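You operate a simulated robot arm through the tools that you are given. There is no shell and no other tool.

The job below is to be done with a simulated robot arm. You get a single attempt, and the scene is never put back.

## Task
Wipe the divider's dusty contact, then check it with the gold disc under the plate.
Fine: teal block back; earth off once the plate is on; green lamp. What is to be rubbed or washed off counts as gone when no trace of it is left.
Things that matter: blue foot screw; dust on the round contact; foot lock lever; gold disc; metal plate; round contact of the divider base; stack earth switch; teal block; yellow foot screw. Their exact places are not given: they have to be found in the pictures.

The check looks at the end state, three seconds after you hand in, the way a careful person would. Anything else that was tipped, shoved, dropped, spilled or broken makes it a failure.

## Robot
A 7-joint arm with a two-finger parallel gripper on a trunk, on a base that drives. Base frame: it is fixed to the floor where the robot stands at the start and does not move with it; the origin is under the middle of the robot, x ahead of it, y to its left, z up; the surface under the hand at the start is at about z = 0.94. Readings come in m, degrees, newtons and seconds.
With the tool pointing down near the work surface it reaches from about 0.4 to 0.76 m from the robot's upright axis, wherever it stands. Its first joint turns from -143.0 to 143.0 degrees. Places, roughly: blue foot screw [0.9, -0.5, 1]; dust on the round contact [0.7, -0.3, 0.9]; foot lock lever [0.9, -0.6, 0.9]; round contact of the divider base [0.7, -0.3, 0.9]; stack earth switch [0.6, -0.2, 1]; yellow foot screw [0.9, -0.2, 1]. Payload 3 kg.
Tool frame: the origin (TCP) lies between the finger pads and is the grasp point; the fingertips stand 0.03 m ahead of it; z points along the fingers, y is the line along which they close. The gripper opens to 0.11 m. The fingers are 0.02 m wide and 0.01 m thick; the gripper's body (0.048 by 0.112 m) begins 0.055 m behind the TCP.
Orientation is told as [roll, pitch, yaw] about the base's x, y, z axes, in that order, counted from this pose: with the fingers straight down and closing along the base's y, the tool's x points along the base's -x, its y along +y and its z along -z.

## Interface
- The arm moves only by the tool drive_tool. Its argument "targets" is a list of rows, each a list of 3 entries, a list of its own where there are three numbers: the turn, a rotation vector about the base's x, y, z in degrees, then the shift along the base's x, y, z in mm, then the finger opening in mm, from 0 to 110. In form: [[[ax, ay, az], [tx, ty, tz], grip], ...]. A call has 1 to 20 rows; each row is the pose to reach, as a shift and turn from the pose commanded when the call began. Each row takes 0.2 s and may step no farther than 0.05 m and 8.6 degrees from the row before; otherwise, or with a gripper value out of range, the whole call is refused. Where a pose cannot be reached the arm comes as near as it can. A force on the tool above 40 N (or 10 N above the force at the start of the call, whichever is more), or a blocked arm, ends the call early, and 0.2 s more pass. Each finger travels about 0.108 m/s and halts on what it meets, pressing with about 25 N; the grip force reading is that of the motor and also rises with nothing between the fingers. The clock runs only during rows and for 0.2 s after the last one: add rows that repeat a pose to give the fingers time. It gives the time, the measured TCP pose, the force on the tool (base axes), the opening and the grip force at its end, in the units of the frame above (readings bear some noise), with the torque about the TCP (base axes, N m) and any sound that the robot's microphone picked up, and new pictures: "show" is both (left out), scene, wrist or none.
- Cameras (640 x 400 px; columns grow to the right, rows downward): "scene" is now at [0.1417, -0.0498, 1.6796]; the picture's right is [-0.64, -0.77, 0.00], its down [-0.56, 0.47, -0.68] and it looks along [0.52, -0.44, -0.73] (base axes); focal length 292 px, centre (320, 200). "wrist" rides on the gripper at [0.072, 0.017, -0.103] in the tool frame; the picture's right is [-0.23, 0.97, 0.00], its down [-0.76, -0.18, -0.62] and it looks along [-0.61, -0.14, 0.78] (tool axes); focal length 222 px, centre (320, 200).
- slide_trunk(by): slides the trunk up (or, below 0, down) by that many m; the arm and the scene camera ride with it, the base frame stays. It gives what a move gives, with no picture.
- drive_base(legs): drives the robot by 1 to 6 legs, each [ahead, left, turn to the left] in m, m and degrees, along the robot's own axes; the way and the turn of a leg run together, so that a leg with both is an arc; at most 1.5 m and 180 degrees a leg. The arm and the cameras ride along, it lands a little off, and it stops where it bumps. It gives what a move gives, and a new picture of the scene camera.
- head_to(pan, tilt): turns the head with the scene camera to pan (to the left, within 86 degrees either way) and tilt (down, from -29 to 69), counted from straight ahead of the robot. It gives what a move gives, and a new picture of the scene camera.
- measure_at(camera, pixels): for up to 12 pixels [column, row] of the newest picture of that camera ("zoom" is the newest enlarged one), the place [x, y, z] in the base frame of the surface seen there, good to about 0.002 m. It takes no simulated time.
- close_up(camera, box): a new picture of the part [left, top, right, bottom] of that camera's present view, enlarged. It takes no simulated time.
- hand_in(): hands the job in; it is judged then, once.

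Open the gripper and draw the arm clear of the work before you hand the job in, unless the task says otherwise.

The tools are called after "Emit:" as a command line: name --argument value ..., lists and objects as JSON in quotes. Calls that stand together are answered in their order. drive_tool: Moves the arm, as the interface text tells. Its arguments: {"type":"object","properties":{"targets":{"type":"array","items":{"type":"array"}},"show":{"type":"string","enum":["both","scene","wrist","none"]}},"required":["targets"]} The other tools are called the same way: slide_trunk (by) slides the trunk up or down; drive_base (legs) drives the base; head_to (pan, tilt) turns the head that bears the scene camera; measure_at (camera, pixels) gives the place of the surface under pixels of a picture; close_up (camera, box) takes an enlarged picture of a part of a camera's view; hand_in () hands the job in.

At the start:

```text
time_s: 0.0
tcp_pos: [0.6773, -0.3461, 1.2258]
orientation: [0.0, 0.0, 0.1]
contact_force: [0.2, 0.1, 0.5]
wrist_torque: [0.0, -0.01, -0.03]
gripper_width: 0.1101
grasp_force: 0.1
trunk travel left (down, up): [-0.8, 0.09]
robot x, y, heading: [0.0027, -0.0021, 0.1]
head pan, tilt: [-39.9, 47.1]
```

scene: 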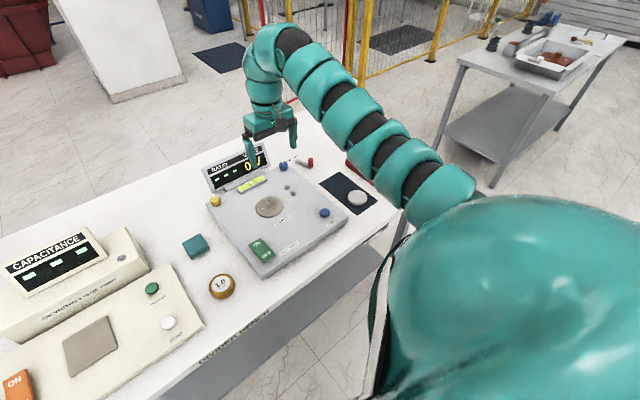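
wrist: 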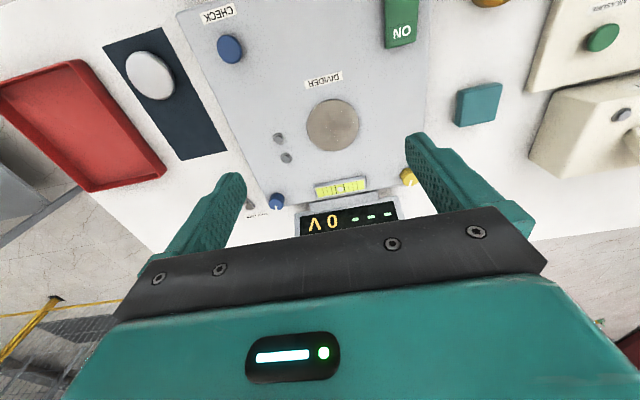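

I start by looking closely at the divider base (about column 270, row 205 in the scene picture) and the items around it.

Emit:
close_up --camera "scene" --box '[180, 130, 400, 280]'

Emit:
close_up --camera "wrist" --box '[100, 0, 520, 240]'

Emit:
close_up --camera "scene" --box '[0, 210, 260, 400]'

```text
2.67 times, centred on (290, 205) of scene
```

zoom: 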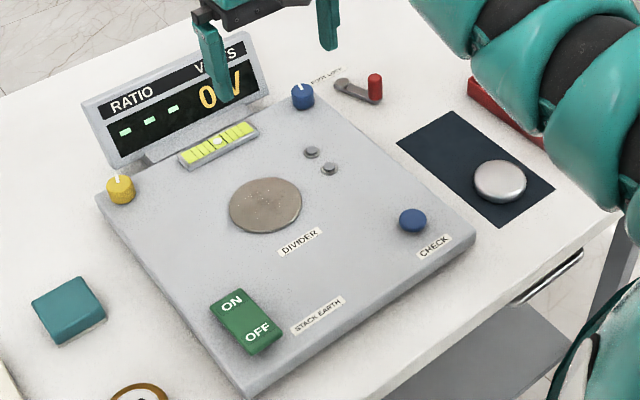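

```text
1.52 times, centred on (310, 120) of wrist
```

zoom: 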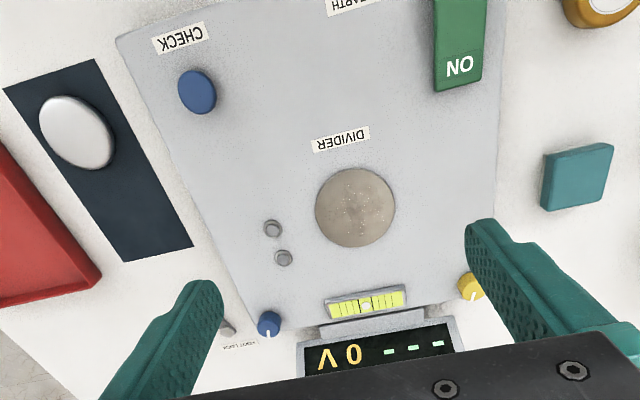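

```text
2.11 times, centred on (130, 305) of scene
```

zoom: 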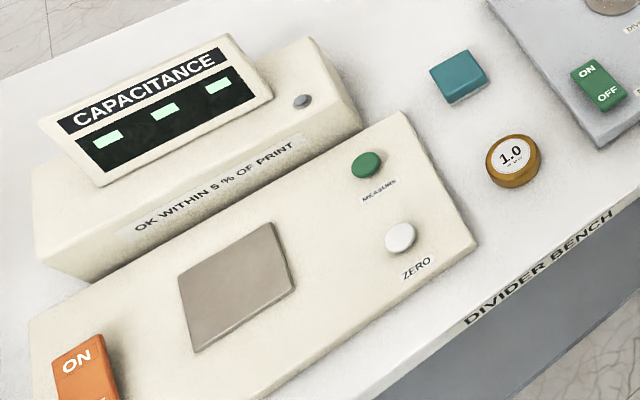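

I look closer at the spirit level, lamps, display, screws, lever, switches and labels to learn their present state.

Emit:
close_up --camera "scene" --box '[205, 140, 285, 190]'

Emit:
close_up --camera "scene" --box '[265, 145, 345, 195]'

Emit:
close_up --camera "scene" --box '[235, 180, 315, 230]'

Emit:
close_up --camera "scene" --box '[220, 225, 300, 275]'

Emit:
close_up --camera "wrist" --box '[240, 160, 420, 240]'

Emit:
close_up --camera "scene" --box '[170, 220, 250, 300]'

```text
8.00 times, centred on (245, 165) of scene
```

zoom: 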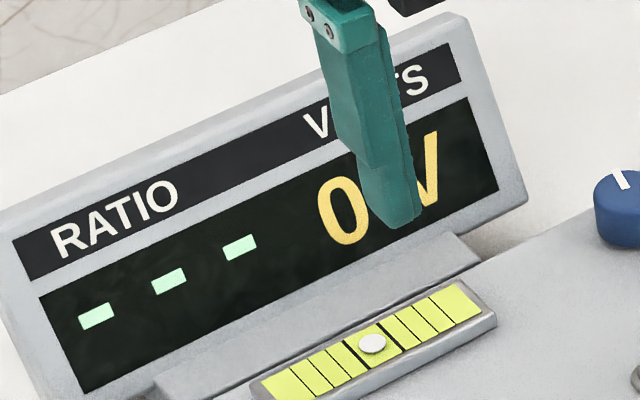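

```text
8.00 times, centred on (305, 170) of scene
```

zoom: 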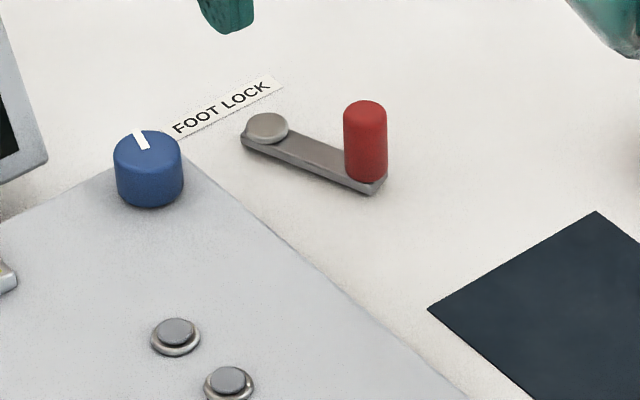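

```text
8.00 times, centred on (275, 205) of scene
```

zoom: 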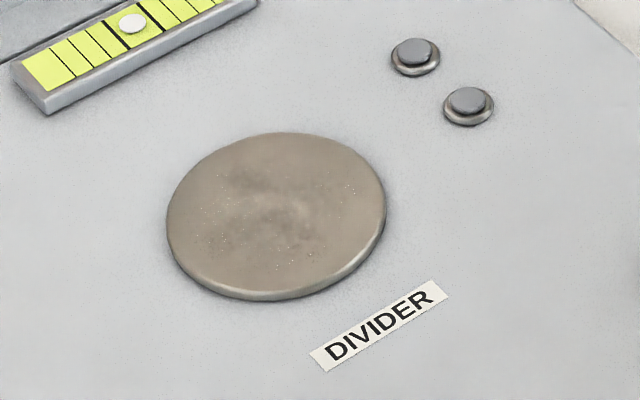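

```text
8.00 times, centred on (260, 250) of scene
```

zoom: 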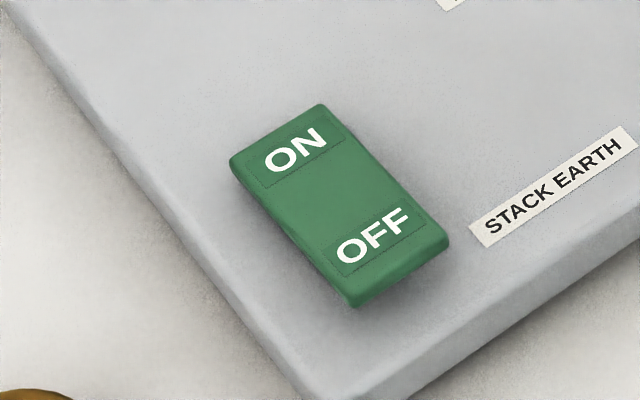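

```text
3.56 times, centred on (330, 200) of wrist
```

zoom: 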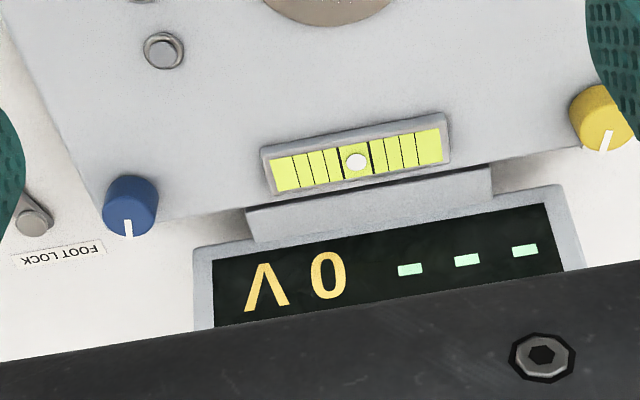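

```text
5.00 times, centred on (210, 260) of scene
```

zoom: 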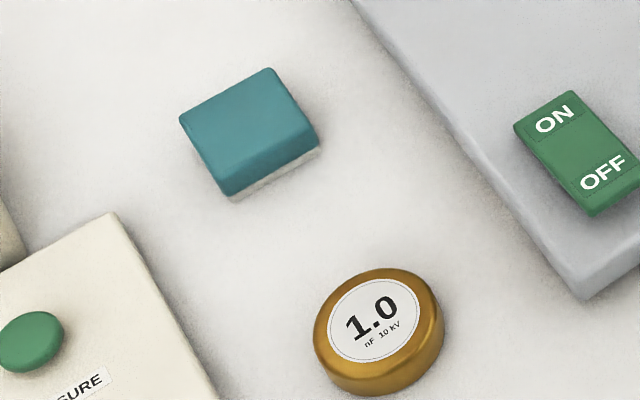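

The level bubble sits centred and the display reads 0 V. I measure the parts: contact, switch ends, block, disc, plate, check button, screws.

Emit:
measure_at --camera "scene" --pixels '[[269, 207], [260, 207], [279, 207], [254, 241], [265, 256], [325, 212], [357, 198], [194, 244], [222, 286], [340, 215], [250, 225], [200, 300]]'

Emit:
close_up --camera "scene" --box '[310, 165, 390, 215]'

Emit:
close_up --camera "wrist" --box '[360, 0, 520, 130]'

Emit:
close_up --camera "wrist" --box '[280, 60, 390, 170]'

```text
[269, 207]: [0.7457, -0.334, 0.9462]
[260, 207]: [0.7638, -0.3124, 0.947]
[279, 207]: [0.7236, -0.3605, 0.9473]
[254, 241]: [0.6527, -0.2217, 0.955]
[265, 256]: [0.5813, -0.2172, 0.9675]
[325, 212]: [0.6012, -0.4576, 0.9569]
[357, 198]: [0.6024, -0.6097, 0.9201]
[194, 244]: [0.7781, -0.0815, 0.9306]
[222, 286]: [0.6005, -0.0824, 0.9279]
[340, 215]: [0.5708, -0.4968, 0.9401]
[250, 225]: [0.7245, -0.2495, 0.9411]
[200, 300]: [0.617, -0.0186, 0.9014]
```

```text
8.00 times, centred on (350, 190) of scene
```

zoom: 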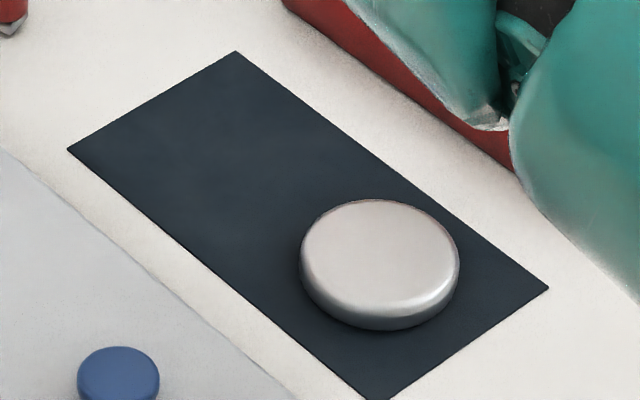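

```text
3.08 times, centred on (440, 65) of wrist
```

zoom: 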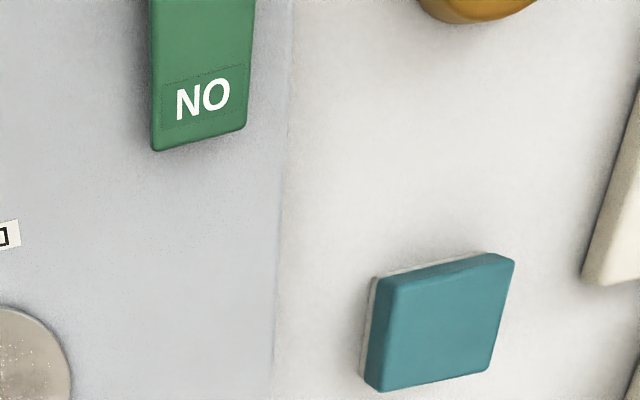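

```text
3.64 times, centred on (335, 115) of wrist
```

zoom: 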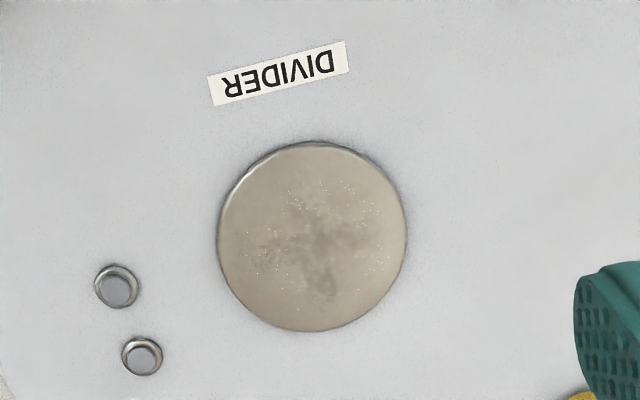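

Earth switch: the ON end is the low one (0.955 against 0.968), so the earth is on now. The contact is about 0.82 m away, so I check the table's front edge before driving nearer.

Emit:
measure_at --camera "scene" --pixels '[[240, 325], [300, 290], [370, 235], [160, 380], [385, 225], [100, 390]]'

Emit:
measure_at --camera "wrist" --pixels '[[331, 125], [358, 125], [306, 125], [331, 101], [331, 149], [150, 75], [478, 104], [229, 49], [278, 138], [285, 157], [340, 189], [403, 38]]'

Emit:
head_to --pan -40 --tilt 65

```text
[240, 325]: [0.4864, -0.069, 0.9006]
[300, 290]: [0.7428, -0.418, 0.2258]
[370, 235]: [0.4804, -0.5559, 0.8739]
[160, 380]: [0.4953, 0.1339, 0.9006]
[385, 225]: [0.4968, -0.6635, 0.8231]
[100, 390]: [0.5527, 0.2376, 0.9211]
```

```text
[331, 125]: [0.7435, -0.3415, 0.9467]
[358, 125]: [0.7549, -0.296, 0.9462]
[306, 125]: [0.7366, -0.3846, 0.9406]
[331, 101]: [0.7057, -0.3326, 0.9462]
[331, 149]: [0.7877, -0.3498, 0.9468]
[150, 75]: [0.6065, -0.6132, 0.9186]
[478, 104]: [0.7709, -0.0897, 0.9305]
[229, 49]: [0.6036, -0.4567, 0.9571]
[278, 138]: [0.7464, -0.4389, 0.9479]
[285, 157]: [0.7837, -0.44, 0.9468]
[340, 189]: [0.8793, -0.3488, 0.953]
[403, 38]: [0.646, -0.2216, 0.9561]
```

```text
time_s: 0.8
tcp_pos: [0.6768, -0.3458, 1.226]
orientation: [0.0, 0.0, 0.0]
contact_force: [0.3, -0.3, 0.3]
wrist_torque: [-0.01, 0.02, -0.02]
gripper_width: 0.11
grasp_force: 0.1
trunk travel left (down, up): [-0.8, 0.09]
robot x, y, heading: [0.0012, 0.0012, -0.2]
head pan, tilt: [-40.0, 65.0]
```

scene: 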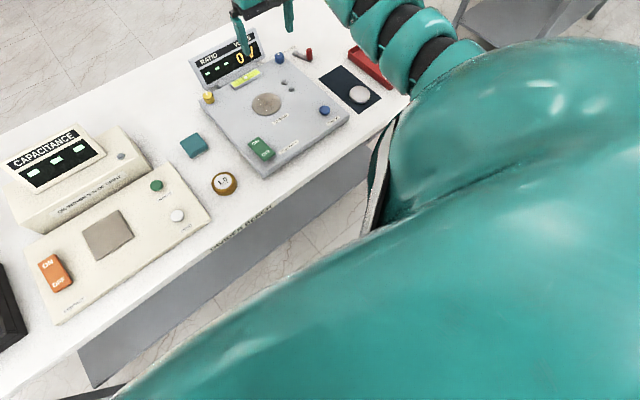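

The table edge is at about x = 0.48. I drive 0.07 m ahead and 0.25 m to the right, so that block, contact, disc and plate all lie within reach.

Emit:
drive_base --legs '[[0.0, -0.25, 0], [0.07, 0, 0]]'

Emit:
head_to --pan -12 --tilt 55

```text
time_s: 3.2
tcp_pos: [0.7493, -0.5911, 1.2239]
orientation: [0.0, 0.1, 0.2]
contact_force: [0.5, -0.2, 0.2]
wrist_torque: [-0.01, 0.06, -0.02]
gripper_width: 0.1098
grasp_force: 0.1
trunk travel left (down, up): [-0.8, 0.09]
robot x, y, heading: [0.0698, -0.2468, 0.2]
head pan, tilt: [-40.0, 65.0]
```

scene: 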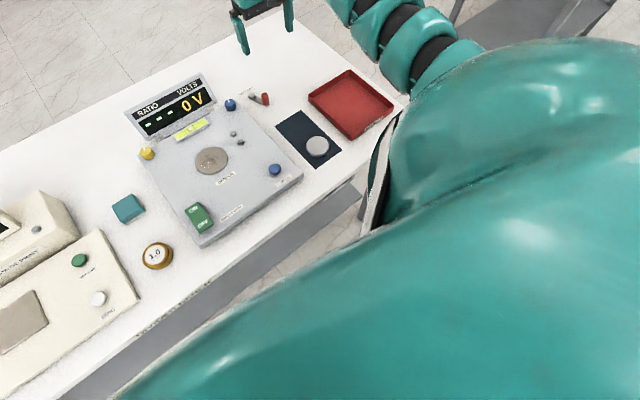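

```text
time_s: 4.2
tcp_pos: [0.749, -0.5905, 1.2252]
orientation: [0.0, 0.0, 0.1]
contact_force: [0.1, -0.7, 0.4]
wrist_torque: [-0.03, -0.01, 0.01]
gripper_width: 0.1098
grasp_force: 0.0
trunk travel left (down, up): [-0.8, 0.09]
robot x, y, heading: [0.0709, -0.2462, 0.3]
head pan, tilt: [-12.0, 55.0]
```

scene: 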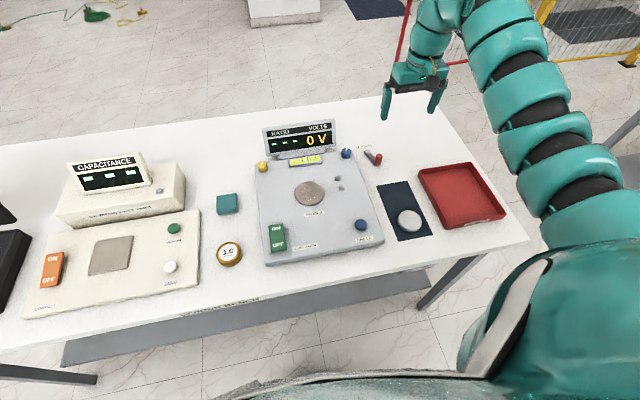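

The view is clear now. I zoom on the block (227, 203), the disc (229, 253) and the divider for exact places.

Emit:
close_up --camera "scene" --box '[190, 180, 270, 230]'

Emit:
measure_at --camera "zoom" --pixels '[[225, 125], [375, 115], [390, 225], [230, 235], [300, 180], [230, 275], [390, 260]]'

Emit:
close_up --camera "scene" --box '[240, 110, 400, 270]'

```text
8.00 times, centred on (230, 205) of scene
```

zoom: 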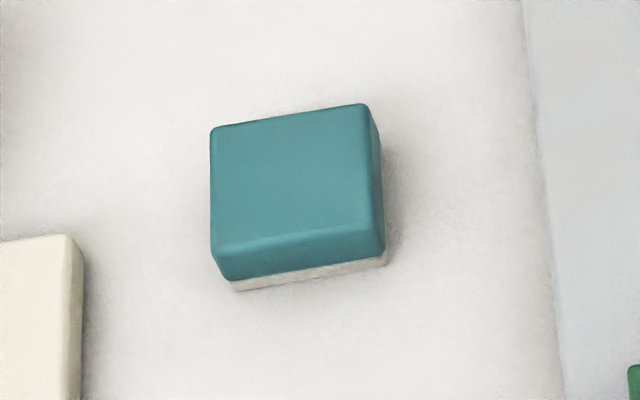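

```text
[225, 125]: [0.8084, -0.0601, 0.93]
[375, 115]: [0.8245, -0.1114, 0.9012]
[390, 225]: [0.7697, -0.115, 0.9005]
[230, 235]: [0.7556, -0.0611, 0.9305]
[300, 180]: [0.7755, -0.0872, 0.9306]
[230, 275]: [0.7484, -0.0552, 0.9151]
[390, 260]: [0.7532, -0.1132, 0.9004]
```

```text
2.50 times, centred on (320, 190) of scene
```

zoom: 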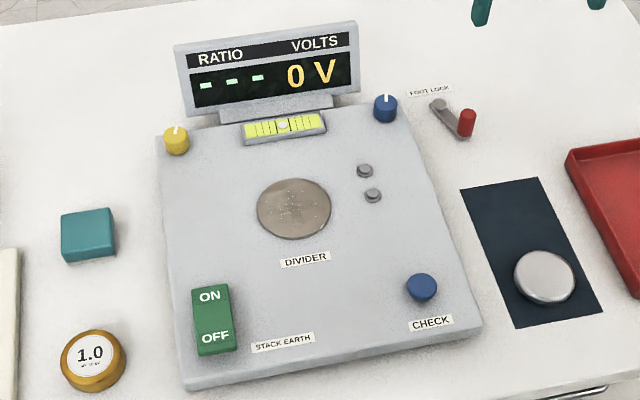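

The block is roughly 50 mm square, its centre near (0.778, -0.087). I move the open hand above it to see its alignment from above.

Emit:
drive_tool --targets '[[[0, 0, 0], [0, 45, -10], 110], [[0, 0, 0], [0, 90, -20], 110], [[0, 0, 0], [0, 135, -30], 110], [[0, 0, 0], [0, 180, -40], 110], [[0, 0, 0], [0, 225, -50], 110], [[0, 0, 0], [0, 270, -60], 110], [[0, 0, 0], [0, 315, -70], 110], [[0, 0, 0], [0, 360, -80], 110], [[0, 0, 0], [0, 405, -90], 110], [[0, 0, 0], [0, 450, -100], 110], [[0, 0, 0], [10, 490, -110], 110], [[0, 0, 0], [20, 504, -120], 110], [[0, 0, 0], [20, 504, -120], 110]]'

```text
time_s: 7.0
tcp_pos: [0.7706, -0.0886, 1.1047]
orientation: [0.1, 0.0, 0.2]
contact_force: [-0.8, -0.1, -0.2]
wrist_torque: [0.02, 0.03, 0.01]
gripper_width: 0.11
grasp_force: 0.0
out of reach, approached as far as the arm can: row 1, 2, 3, 4, 5, 6, 7
trunk travel left (down, up): [-0.8, 0.09]
robot x, y, heading: [0.074, -0.2525, 0.4]
head pan, tilt: [-12.0, 55.0]
```

scene: 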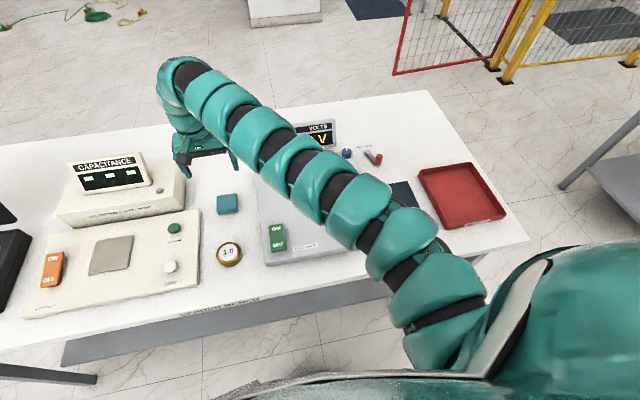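
wrist: 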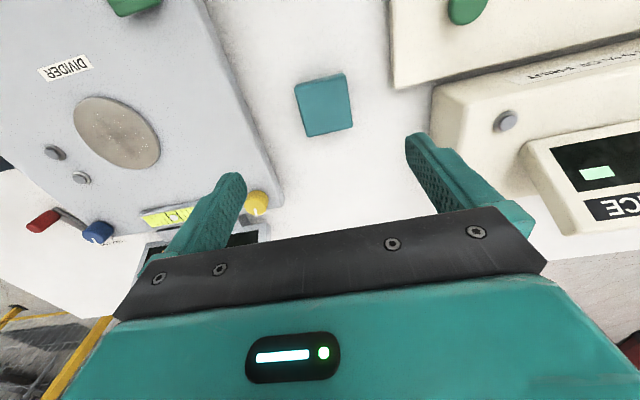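

The block is at (323, 105) in the wrist picture. I zoom there and measure its corners for its yaw.

Emit:
close_up --camera "wrist" --box '[270, 60, 382, 150]'

Emit:
measure_at --camera "wrist" --pixels '[[298, 86], [345, 78], [350, 124], [307, 134], [323, 105], [300, 110], [348, 100]]'

```text
4.44 times, centred on (326, 105) of wrist
```

zoom: 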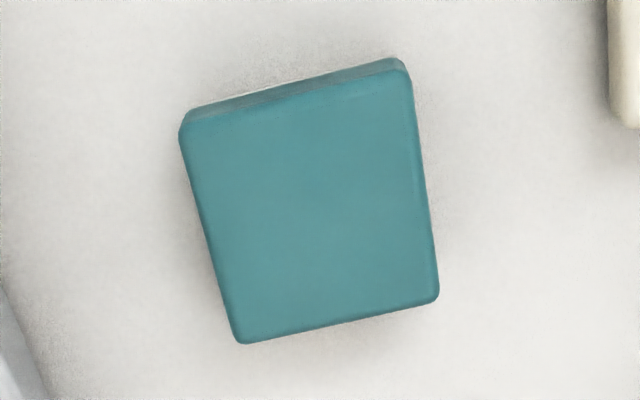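

```text
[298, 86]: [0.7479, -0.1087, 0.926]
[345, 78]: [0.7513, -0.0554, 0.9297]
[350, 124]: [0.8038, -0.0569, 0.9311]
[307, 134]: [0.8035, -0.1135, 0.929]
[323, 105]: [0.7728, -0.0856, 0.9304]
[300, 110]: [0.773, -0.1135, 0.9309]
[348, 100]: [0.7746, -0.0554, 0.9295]
```

The block spans x 0.748–0.804, y -0.113 to -0.055. I check the clearance to the capacitance meter's edge (about 435, 110) and the divider's edge before going down.

Emit:
measure_at --camera "wrist" --pixels '[[436, 92], [445, 110], [395, 85], [260, 110], [250, 90], [540, 150], [425, 110], [500, 180]]'

```text
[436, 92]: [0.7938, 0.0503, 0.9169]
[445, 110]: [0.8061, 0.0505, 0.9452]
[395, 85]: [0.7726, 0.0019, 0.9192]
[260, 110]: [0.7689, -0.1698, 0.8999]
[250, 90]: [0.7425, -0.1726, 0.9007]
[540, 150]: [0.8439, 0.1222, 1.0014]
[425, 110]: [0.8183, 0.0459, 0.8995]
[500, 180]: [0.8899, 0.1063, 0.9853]
```

There is free room on both sides with the opening narrowed to 90 mm. I go down to just above the block.

Emit:
drive_tool --targets '[[[0, 0, 0], [5, 4, -40], 90], [[0, 0, -3], [5, 4, -80], 90], [[0, 0, -3], [5, 4, -110], 90], [[0, 0, -3], [5, 4, -125], 90], [[0, 0, -3], [5, 4, -125], 90]]'

```text
time_s: 8.2
tcp_pos: [0.7726, -0.0843, 0.9799]
orientation: [0.1, -0.1, -2.7]
contact_force: [-0.1, 0.3, 0.3]
wrist_torque: [0.0, 0.02, 0.03]
gripper_width: 0.0901
grasp_force: 0.1
trunk travel left (down, up): [-0.8, 0.09]
robot x, y, heading: [0.0724, -0.2474, 0.1]
head pan, tilt: [-12.0, 55.0]
```

scene: 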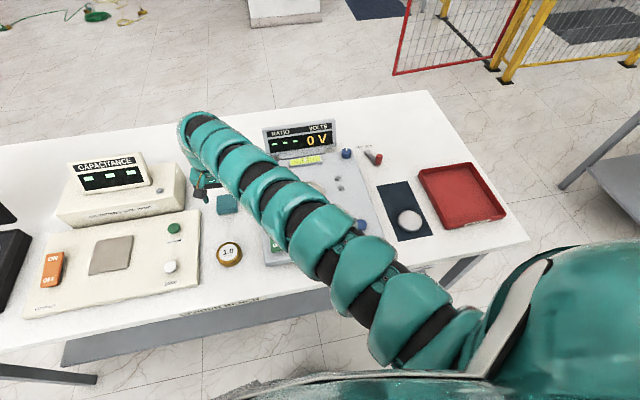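
wrist: 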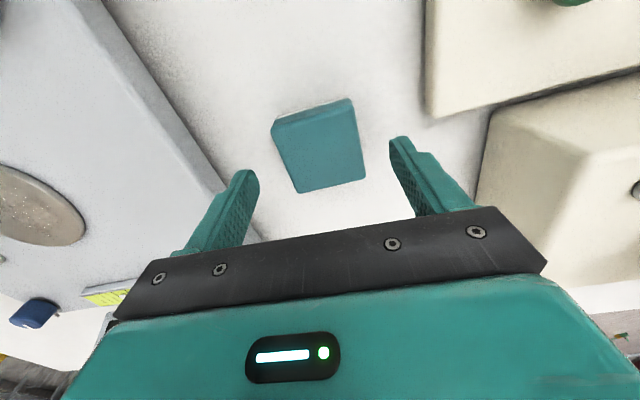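

The block lies between the fingers. I go down 40 mm and close on it.

Emit:
drive_tool --targets '[[[0, 0, 0], [2, 0, -20], 90], [[0, 0, 0], [3, 0, -40], 90], [[0, 0, 0], [3, 0, -40], 90], [[0, 0, 0], [3, 0, -40], 70], [[0, 0, 0], [3, 0, -40], 40], [[0, 0, 0], [3, 0, -40], 40], [[0, 0, 0], [3, 0, -40], 40]]'

```text
time_s: 9.8
tcp_pos: [0.7656, -0.0906, 0.9442]
orientation: [0.1, -0.1, -2.8]
contact_force: [-0.7, -0.2, 6.6]
wrist_torque: [0.1, 0.04, 0.09]
gripper_width: 0.0618
grasp_force: 25.5
out of reach, approached as far as the arm can: row 1, 2, 3, 4, 5, 6, 7
trunk travel left (down, up): [-0.8, 0.09]
robot x, y, heading: [0.0716, -0.2449, 0.2]
head pan, tilt: [-12.0, 55.0]
```

scene: 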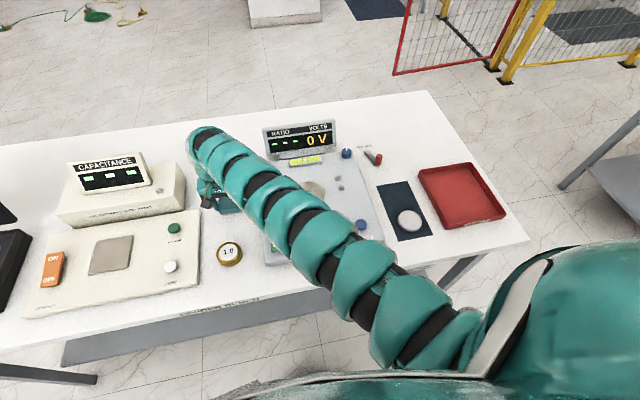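
wrist: 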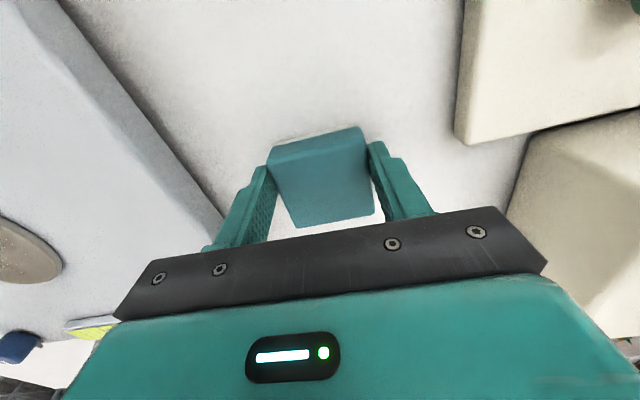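

The hand stopped about 10 mm short in x: it is at its reach limit. I let go, rise, and check how much room the base has in front before driving a bit closer.

Emit:
drive_tool --targets '[[[0, 0, 0], [-5, -6, -36], 70], [[0, 0, 0], [-5, -6, -36], 90], [[0, 0, 0], [-5, -6, 0], 90], [[0, 0, 0], [-5, -6, 50], 90], [[0, 0, 0], [-5, -6, 90], 90], [[0, 0, 0], [-5, -6, 90], 90]]'

Emit:
measure_at --camera "scene" --pixels '[[250, 330], [250, 315], [330, 320], [330, 305], [230, 392], [300, 380], [420, 375], [470, 370], [200, 318], [200, 345], [200, 335], [460, 262]]'

Emit:
head_to --pan 0 --tilt 69

```text
time_s: 10.1
tcp_pos: [0.7556, -0.0881, 0.9311]
orientation: [0.5, 0.7, -2.4]
contact_force: [-13.7, -0.7, 15.0]
wrist_torque: [-0.63, 0.35, -0.58]
gripper_width: 0.0705
grasp_force: 0.6
out of reach, approached as far as the arm can: row 1
trunk travel left (down, up): [-0.8, 0.09]
robot x, y, heading: [0.0713, -0.247, 0.2]
head pan, tilt: [-12.0, 55.0]
stopped in row 1: the force on the tool passed its limit at 121 N (the readings are from after the stop); the commanded pose is now the measured one
```

scene: 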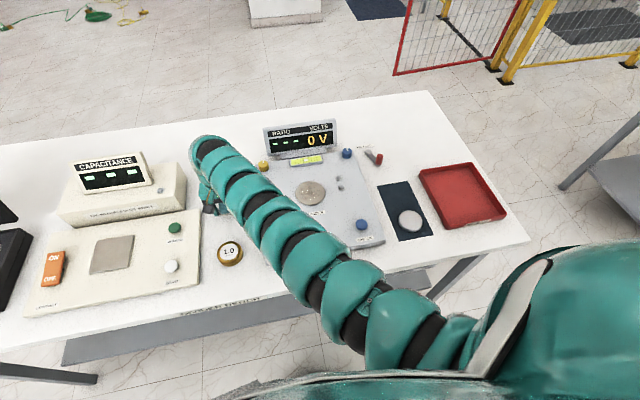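
wrist: 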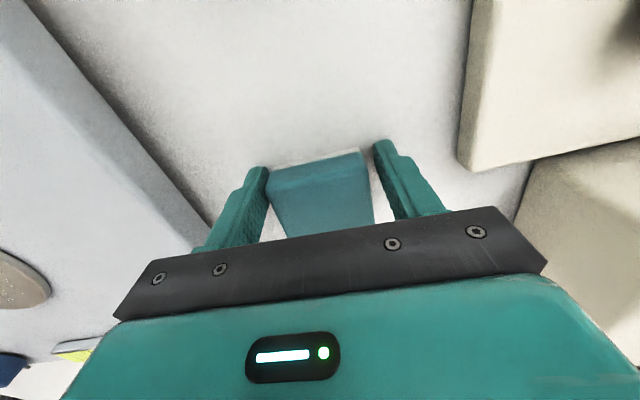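

```text
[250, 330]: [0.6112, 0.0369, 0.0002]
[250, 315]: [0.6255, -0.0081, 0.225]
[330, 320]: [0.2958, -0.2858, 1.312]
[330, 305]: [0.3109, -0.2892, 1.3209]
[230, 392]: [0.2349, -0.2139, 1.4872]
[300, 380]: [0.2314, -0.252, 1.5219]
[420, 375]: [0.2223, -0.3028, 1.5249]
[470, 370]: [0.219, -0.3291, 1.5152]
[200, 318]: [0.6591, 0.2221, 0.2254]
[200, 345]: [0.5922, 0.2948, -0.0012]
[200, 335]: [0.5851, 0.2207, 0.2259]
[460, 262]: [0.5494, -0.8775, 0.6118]
```

```text
time_s: 10.9
tcp_pos: [0.7578, -0.0879, 0.9302]
orientation: [0.6, 0.6, -2.4]
contact_force: [-5.4, 1.0, 4.8]
wrist_torque: [-0.22, 0.12, -0.18]
gripper_width: 0.0693
grasp_force: 0.0
trunk travel left (down, up): [-0.8, 0.09]
robot x, y, heading: [0.0703, -0.2435, 0.5]
head pan, tilt: [0.0, 68.8]
```

scene: 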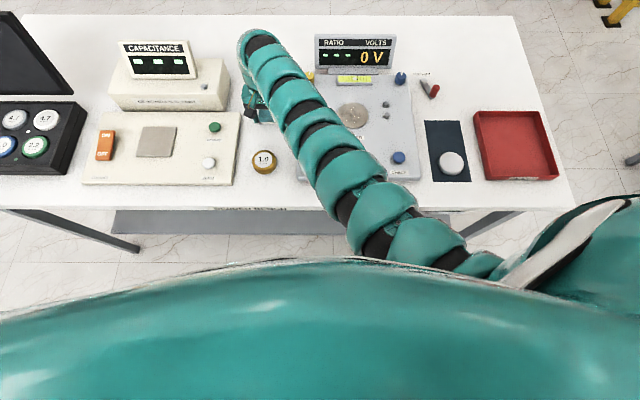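

My downward offset was wrong and the fingertips pressed on the table; the block looks undisturbed. I open and rise straight up from the present pose.

Emit:
drive_tool --targets '[[[0, 0, 0], [0, 0, 3], 75], [[0, 0, 0], [0, 0, 8], 90], [[0, 0, 0], [0, 0, 40], 90], [[0, 0, 0], [0, 0, 80], 90], [[0, 0, 0], [-10, 0, 120], 90], [[0, 0, 0], [-10, 0, 150], 90], [[0, 0, 0], [-10, 0, 150], 90]]'

```text
time_s: 12.5
tcp_pos: [0.7497, -0.0899, 1.0795]
orientation: [0.7, 0.6, -2.6]
contact_force: [-0.3, 0.8, 0.5]
wrist_torque: [0.0, 0.03, 0.0]
gripper_width: 0.0901
grasp_force: 0.0
out of reach, approached as far as the arm can: row 5
trunk travel left (down, up): [-0.8, 0.09]
robot x, y, heading: [0.0669, -0.2493, 0.2]
head pan, tilt: [0.0, 68.8]
```

scene: 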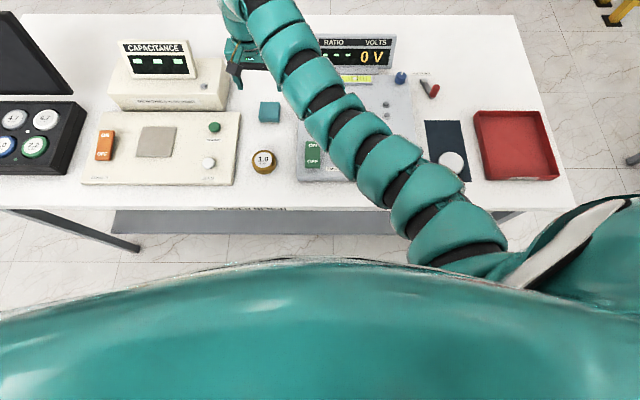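
wrist: 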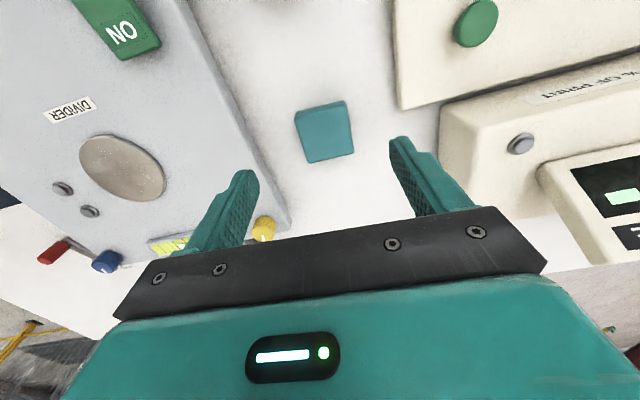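

The block is still in place. To get more reach I drive 0.05 m ahead and then lower the trunk by 0.08 m; the hand stays well above everything there.

Emit:
drive_base --legs '[[0.05, 0, 0]]'

Emit:
slide_trunk --by -0.08

Emit:
drive_tool --targets '[[[0, 0, 0], [0, 0, 0], 90]]'

```text
time_s: 13.4
tcp_pos: [0.8005, -0.0872, 1.0778]
orientation: [0.6, 0.7, -2.4]
contact_force: [0.7, 0.0, 0.1]
wrist_torque: [-0.01, 0.03, -0.02]
gripper_width: 0.0901
grasp_force: 0.0
trunk travel left (down, up): [-0.8, 0.09]
robot x, y, heading: [0.1182, -0.2495, 0.2]
head pan, tilt: [0.0, 68.8]
```

scene: 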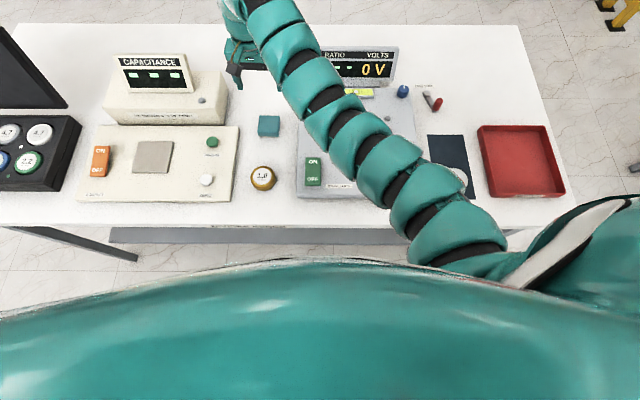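

```text
time_s: 14.6
tcp_pos: [0.7993, -0.0884, 0.9995]
orientation: [0.7, 0.6, -2.4]
contact_force: [0.3, 0.1, 0.2]
wrist_torque: [-0.02, -0.02, 0.0]
gripper_width: 0.0901
grasp_force: 0.1
trunk travel left (down, up): [-0.72, 0.17]
robot x, y, heading: [0.1223, -0.2498, 0.3]
head pan, tilt: [0.0, 68.8]
```

```text
time_s: 15.0
tcp_pos: [0.7989, -0.0886, 0.9993]
orientation: [0.6, 0.6, -2.3]
contact_force: [-0.9, -0.3, -0.3]
wrist_torque: [0.01, -0.03, -0.01]
gripper_width: 0.0902
grasp_force: 0.1
trunk travel left (down, up): [-0.72, 0.17]
robot x, y, heading: [0.1209, -0.2485, 0.3]
head pan, tilt: [0.0, 68.8]
```

scene: 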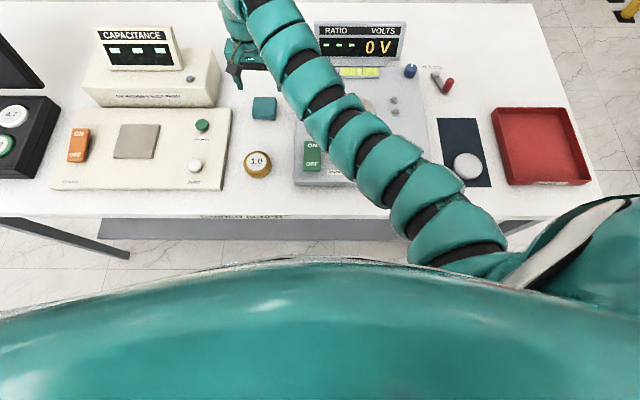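
wrist: 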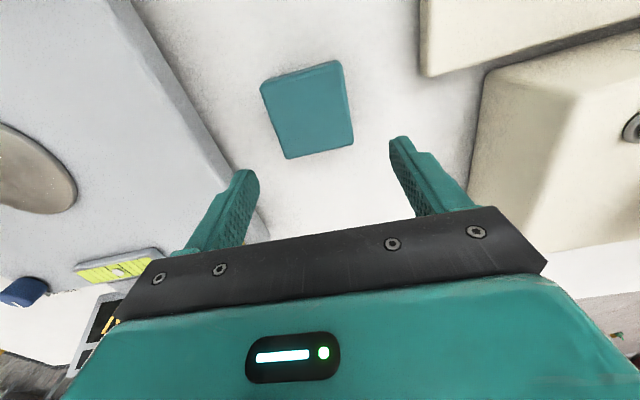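

I re-measure the block's corners (about 263,85 / 340,63 / 352,143 / 289,157) in the wrist view.

Emit:
measure_at --camera "wrist" --pixels '[[268, 90], [338, 68], [349, 141], [290, 154], [308, 110], [275, 120], [346, 105]]'

Emit:
close_up --camera "wrist" --box '[240, 50, 380, 170]'

```text
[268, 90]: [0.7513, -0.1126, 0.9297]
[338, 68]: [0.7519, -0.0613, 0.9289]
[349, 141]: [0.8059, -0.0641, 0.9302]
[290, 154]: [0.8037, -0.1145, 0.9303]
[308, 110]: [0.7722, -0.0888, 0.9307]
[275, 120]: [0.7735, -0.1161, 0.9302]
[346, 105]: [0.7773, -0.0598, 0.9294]
```

```text
3.33 times, centred on (310, 110) of wrist
```

zoom: 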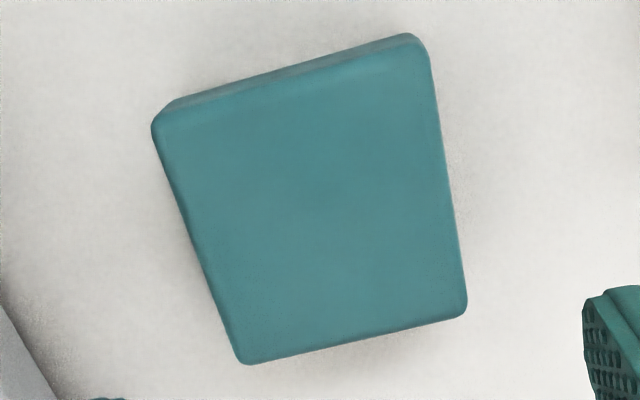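

The block centre is now (0.777, -0.088). I shift 22 mm back, level the tool and go down to z of about 0.942, then close.

Emit:
drive_tool --targets '[[[-0.6, -0.6, 0], [-22, 0, 0], 90], [[-0.6, -0.6, 0], [-22, 0, -30], 90], [[-0.6, -0.6, 0], [-22, 0, -50], 90], [[-0.6, -0.6, 0], [-22, 0, -57], 90], [[-0.6, -0.6, 0], [-22, 0, -57], 90]]' --show "wrist"

```text
time_s: 16.2
tcp_pos: [0.777, -0.0905, 0.9432]
orientation: [0.1, 0.0, -2.4]
contact_force: [0.0, 0.6, -0.1]
wrist_torque: [-0.01, 0.02, 0.01]
gripper_width: 0.09
grasp_force: 0.1
trunk travel left (down, up): [-0.72, 0.17]
robot x, y, heading: [0.1223, -0.2453, -0.1]
head pan, tilt: [0.0, 68.8]
```

wrist: 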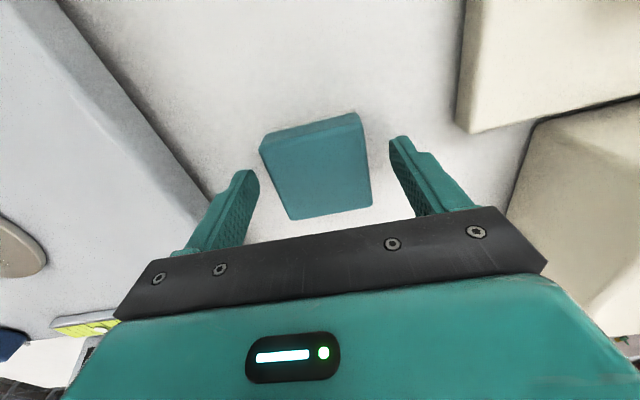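

No limit this time. I close on the block and lift slightly to test the grip.

Emit:
drive_tool --targets '[[[0, 0, 0], [0, 0, -3], 90], [[0, 0, 0], [0, 0, -3], 65], [[0, 0, 0], [0, 0, -3], 40], [[0, 0, 0], [0, 0, -3], 40], [[0, 0, 0], [0, 0, -3], 40], [[0, 0, 0], [0, 0, 10], 40], [[0, 0, 0], [0, 0, 30], 40], [[0, 0, 0], [0, 0, 30], 40]]'

```text
time_s: 18.0
tcp_pos: [0.7769, -0.0874, 0.9718]
orientation: [0.1, 0.1, -2.4]
contact_force: [1.3, 0.3, -0.7]
wrist_torque: [0.01, 0.01, -0.03]
gripper_width: 0.0612
grasp_force: 25.3
trunk travel left (down, up): [-0.72, 0.17]
robot x, y, heading: [0.1234, -0.2453, 0.1]
head pan, tilt: [0.0, 68.8]
```

scene: 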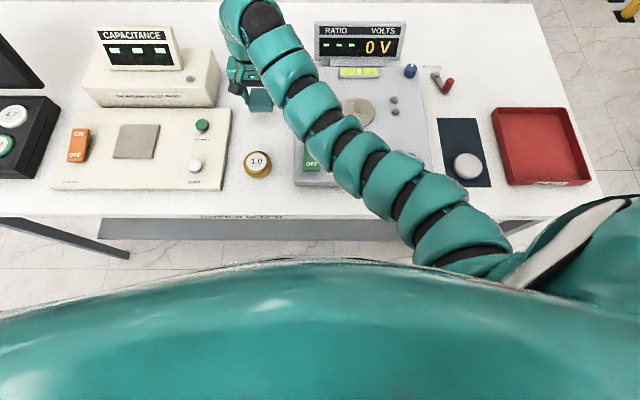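
wrist: 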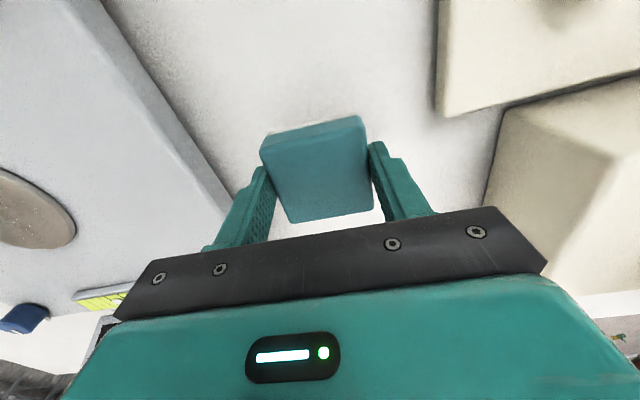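

The block is held (width 61 mm). I raise it and carry it over the contact at (0.746, -0.340).

Emit:
drive_tool --targets '[[[0, 0, 0], [0, 0, 40], 40], [[0, 0, 0], [-5, -40, 60], 40], [[0, 0, 0], [-10, -85, 60], 40], [[0, 0, 0], [-15, -130, 60], 40], [[0, 0, 0], [-20, -175, 60], 40], [[0, 0, 0], [-25, -215, 60], 40], [[0, 0, 0], [-31, -252, 55], 40], [[0, 0, 0], [-31, -252, 35], 40], [[0, 0, 0], [-31, -252, 25], 40], [[0, 0, 0], [-31, -252, 25], 40]]'

```text
time_s: 20.2
tcp_pos: [0.7687, -0.1517, 1.0296]
orientation: [0.1, 0.0, -2.5]
contact_force: [-0.4, 1.2, -0.6]
wrist_torque: [0.02, 0.02, -0.01]
gripper_width: 0.0612
grasp_force: 25.0
out of reach, approached as far as the arm can: row 3, 4, 5, 6, 7, 8, 9, 10
trunk travel left (down, up): [-0.72, 0.17]
robot x, y, heading: [0.1192, -0.2491, 0.4]
head pan, tilt: [0.0, 68.8]
```

scene: 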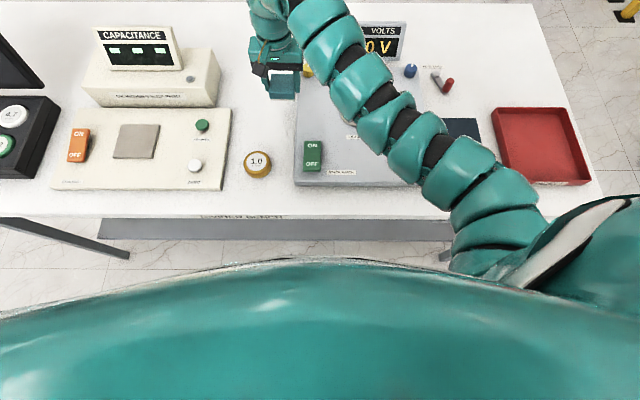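
wrist: 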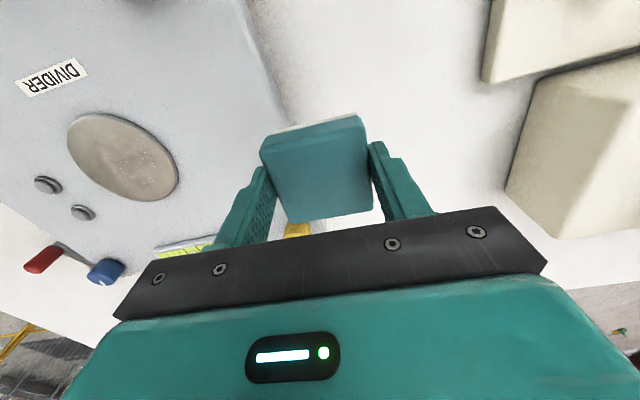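

The carry stopped at y of about -0.15, short of the contact, though the distance should be fine. I measure points along the arm to understand its posture.

Emit:
measure_at --camera "scene" --pixels '[[500, 235], [480, 190], [440, 165], [410, 140], [380, 110], [350, 65], [318, 25], [290, 10], [268, 50], [560, 240], [300, 255], [470, 250]]'

Emit:
head_to --pan -30 --tilt 50

```text
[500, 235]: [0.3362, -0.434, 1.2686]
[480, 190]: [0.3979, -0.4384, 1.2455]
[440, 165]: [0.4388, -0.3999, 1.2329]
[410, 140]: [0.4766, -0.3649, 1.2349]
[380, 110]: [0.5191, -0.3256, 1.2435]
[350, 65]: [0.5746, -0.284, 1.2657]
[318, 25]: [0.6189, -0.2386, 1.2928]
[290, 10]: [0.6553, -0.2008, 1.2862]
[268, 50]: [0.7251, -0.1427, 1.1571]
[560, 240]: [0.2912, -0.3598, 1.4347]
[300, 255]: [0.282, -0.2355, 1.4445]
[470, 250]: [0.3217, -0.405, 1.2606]
```

```text
time_s: 21.1
tcp_pos: [0.7692, -0.1506, 1.0299]
orientation: [0.2, 0.0, -2.4]
contact_force: [0.5, 0.3, -0.2]
wrist_torque: [0.0, 0.03, 0.03]
gripper_width: 0.0612
grasp_force: 24.5
trunk travel left (down, up): [-0.72, 0.17]
robot x, y, heading: [0.1195, -0.2488, 0.3]
head pan, tilt: [-30.0, 50.0]
```

scene: 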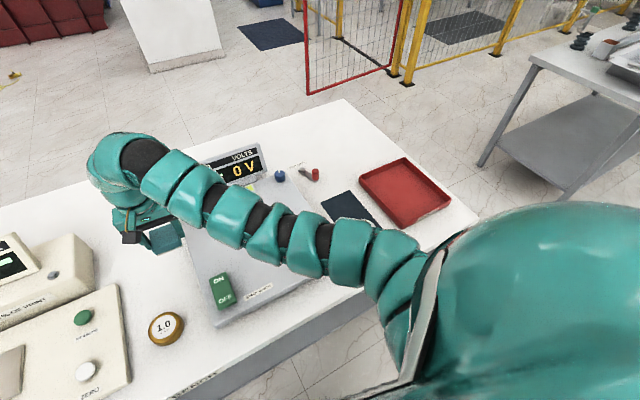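

The elbow stands out to the right. I try another way: pull the held block back toward the robot while moving right and keeping height.

Emit:
drive_tool --targets '[[[0, 0, 0], [-25, 0, 10], 40], [[0, 0, 0], [-50, -20, 20], 40], [[0, 0, 0], [-60, -50, 20], 40], [[0, 0, 0], [-60, -80, 20], 40], [[0, 0, 0], [-60, -110, 20], 40]]'

```text
time_s: 22.3
tcp_pos: [0.7697, -0.1515, 1.0305]
orientation: [0.1, 0.0, -2.4]
contact_force: [-0.4, 0.5, -0.1]
wrist_torque: [-0.02, -0.04, -0.02]
gripper_width: 0.0611
grasp_force: 25.7
out of reach, approached as far as the arm can: row 1, 2, 3, 4, 5
trunk travel left (down, up): [-0.72, 0.17]
robot x, y, heading: [0.1223, -0.2436, 0.1]
head pan, tilt: [-30.0, 50.0]
```

scene: 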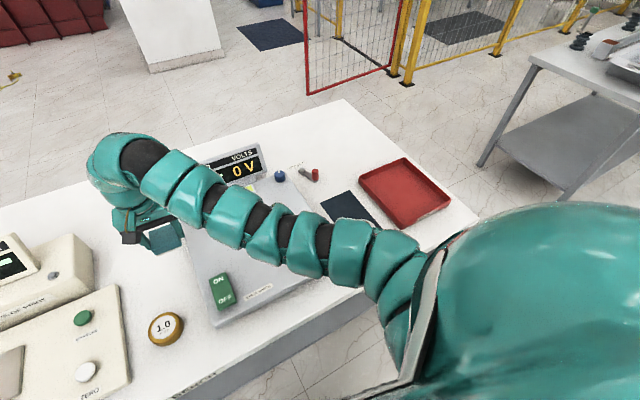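
wrist: 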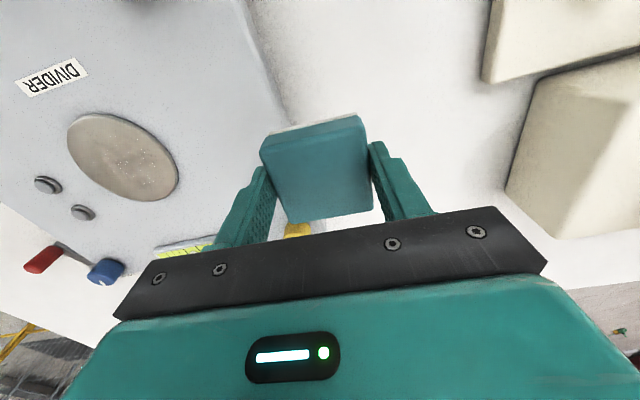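

The hand cannot retract in this posture, so a joint is at its limit. I test whether turning the tool to the left about the vertical while rising frees it.

Emit:
drive_tool --targets '[[[0, 0, 8], [0, 0, 20], 40], [[0, 0, 16], [0, 0, 30], 40], [[0, 0, 24], [0, 0, 30], 40], [[0, 0, 24], [-15, 0, 30], 40], [[0, 0, 24], [-30, -10, 30], 40]]'

```text
time_s: 23.5
tcp_pos: [0.7688, -0.1492, 1.0592]
orientation: [0.1, 0.0, 21.7]
contact_force: [-0.3, -0.3, -0.4]
wrist_torque: [0.0, 0.0, 0.01]
gripper_width: 0.0613
grasp_force: 24.7
out of reach, approached as far as the arm can: row 4, 5
trunk travel left (down, up): [-0.72, 0.17]
robot x, y, heading: [0.1222, -0.2468, 0.3]
head pan, tilt: [-30.0, 50.0]
```

scene: 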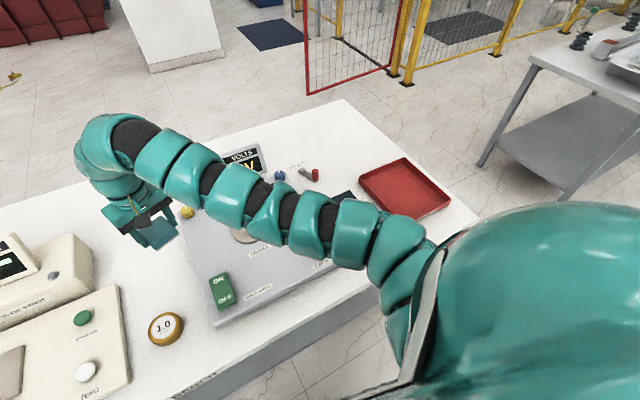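
wrist: 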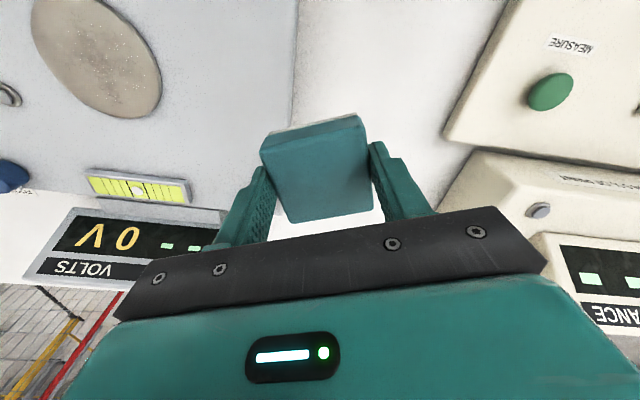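

Rising and turning work, retracting does not. Earlier, with the trunk higher, the hand crossed this region, so I put the trunk back up by 0.08 m and try moving right in small steps.

Emit:
slide_trunk --by 0.08

Emit:
drive_tool --targets '[[[0, 0, -5], [0, -20, 10], 40], [[0, 0, -10], [0, -40, 10], 40], [[0, 0, -15], [0, -60, 10], 40], [[0, 0, -20], [0, -80, 10], 40], [[0, 0, -22], [0, -100, 10], 40], [[0, 0, -22], [0, -120, 10], 40], [[0, 0, -22], [0, -140, 10], 40]]'

```text
time_s: 24.7
tcp_pos: [0.7695, -0.15, 1.1404]
orientation: [0.1, 0.1, 21.6]
contact_force: [-0.2, 0.6, -1.5]
wrist_torque: [-0.01, 0.0, 0.03]
gripper_width: 0.0615
grasp_force: 25.1
trunk travel left (down, up): [-0.8, 0.09]
robot x, y, heading: [0.1207, -0.2474, 0.5]
head pan, tilt: [-30.0, 50.0]
```

```text
time_s: 26.3
tcp_pos: [0.8103, -0.2324, 1.1599]
orientation: [0.1, 0.0, 3.1]
contact_force: [-0.6, -0.3, -1.0]
wrist_torque: [-0.02, -0.02, -0.04]
gripper_width: 0.0612
grasp_force: 24.8
out of reach, approached as far as the arm can: row 1, 2, 3, 4, 5, 6, 7
trunk travel left (down, up): [-0.8, 0.09]
robot x, y, heading: [0.1194, -0.246, 0.4]
head pan, tilt: [-30.0, 50.0]
```

scene: 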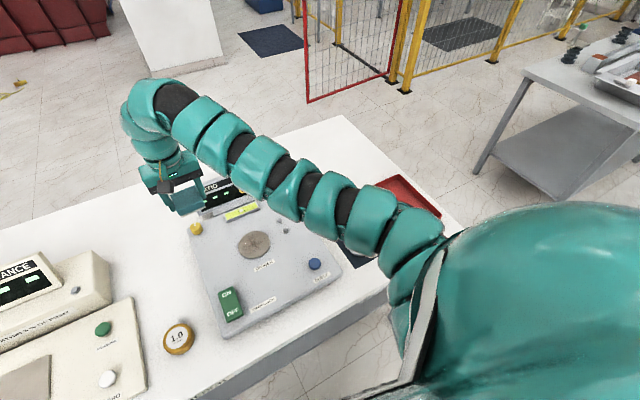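
wrist: 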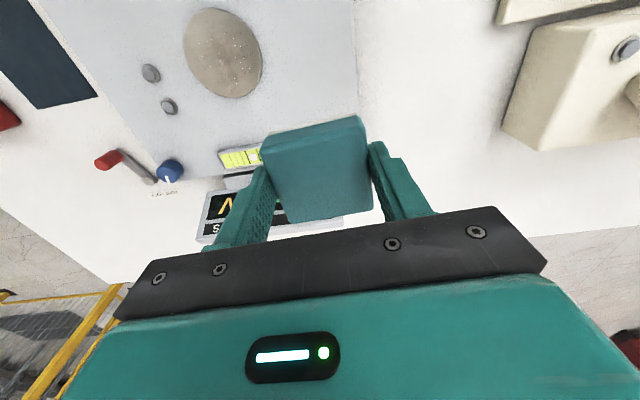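

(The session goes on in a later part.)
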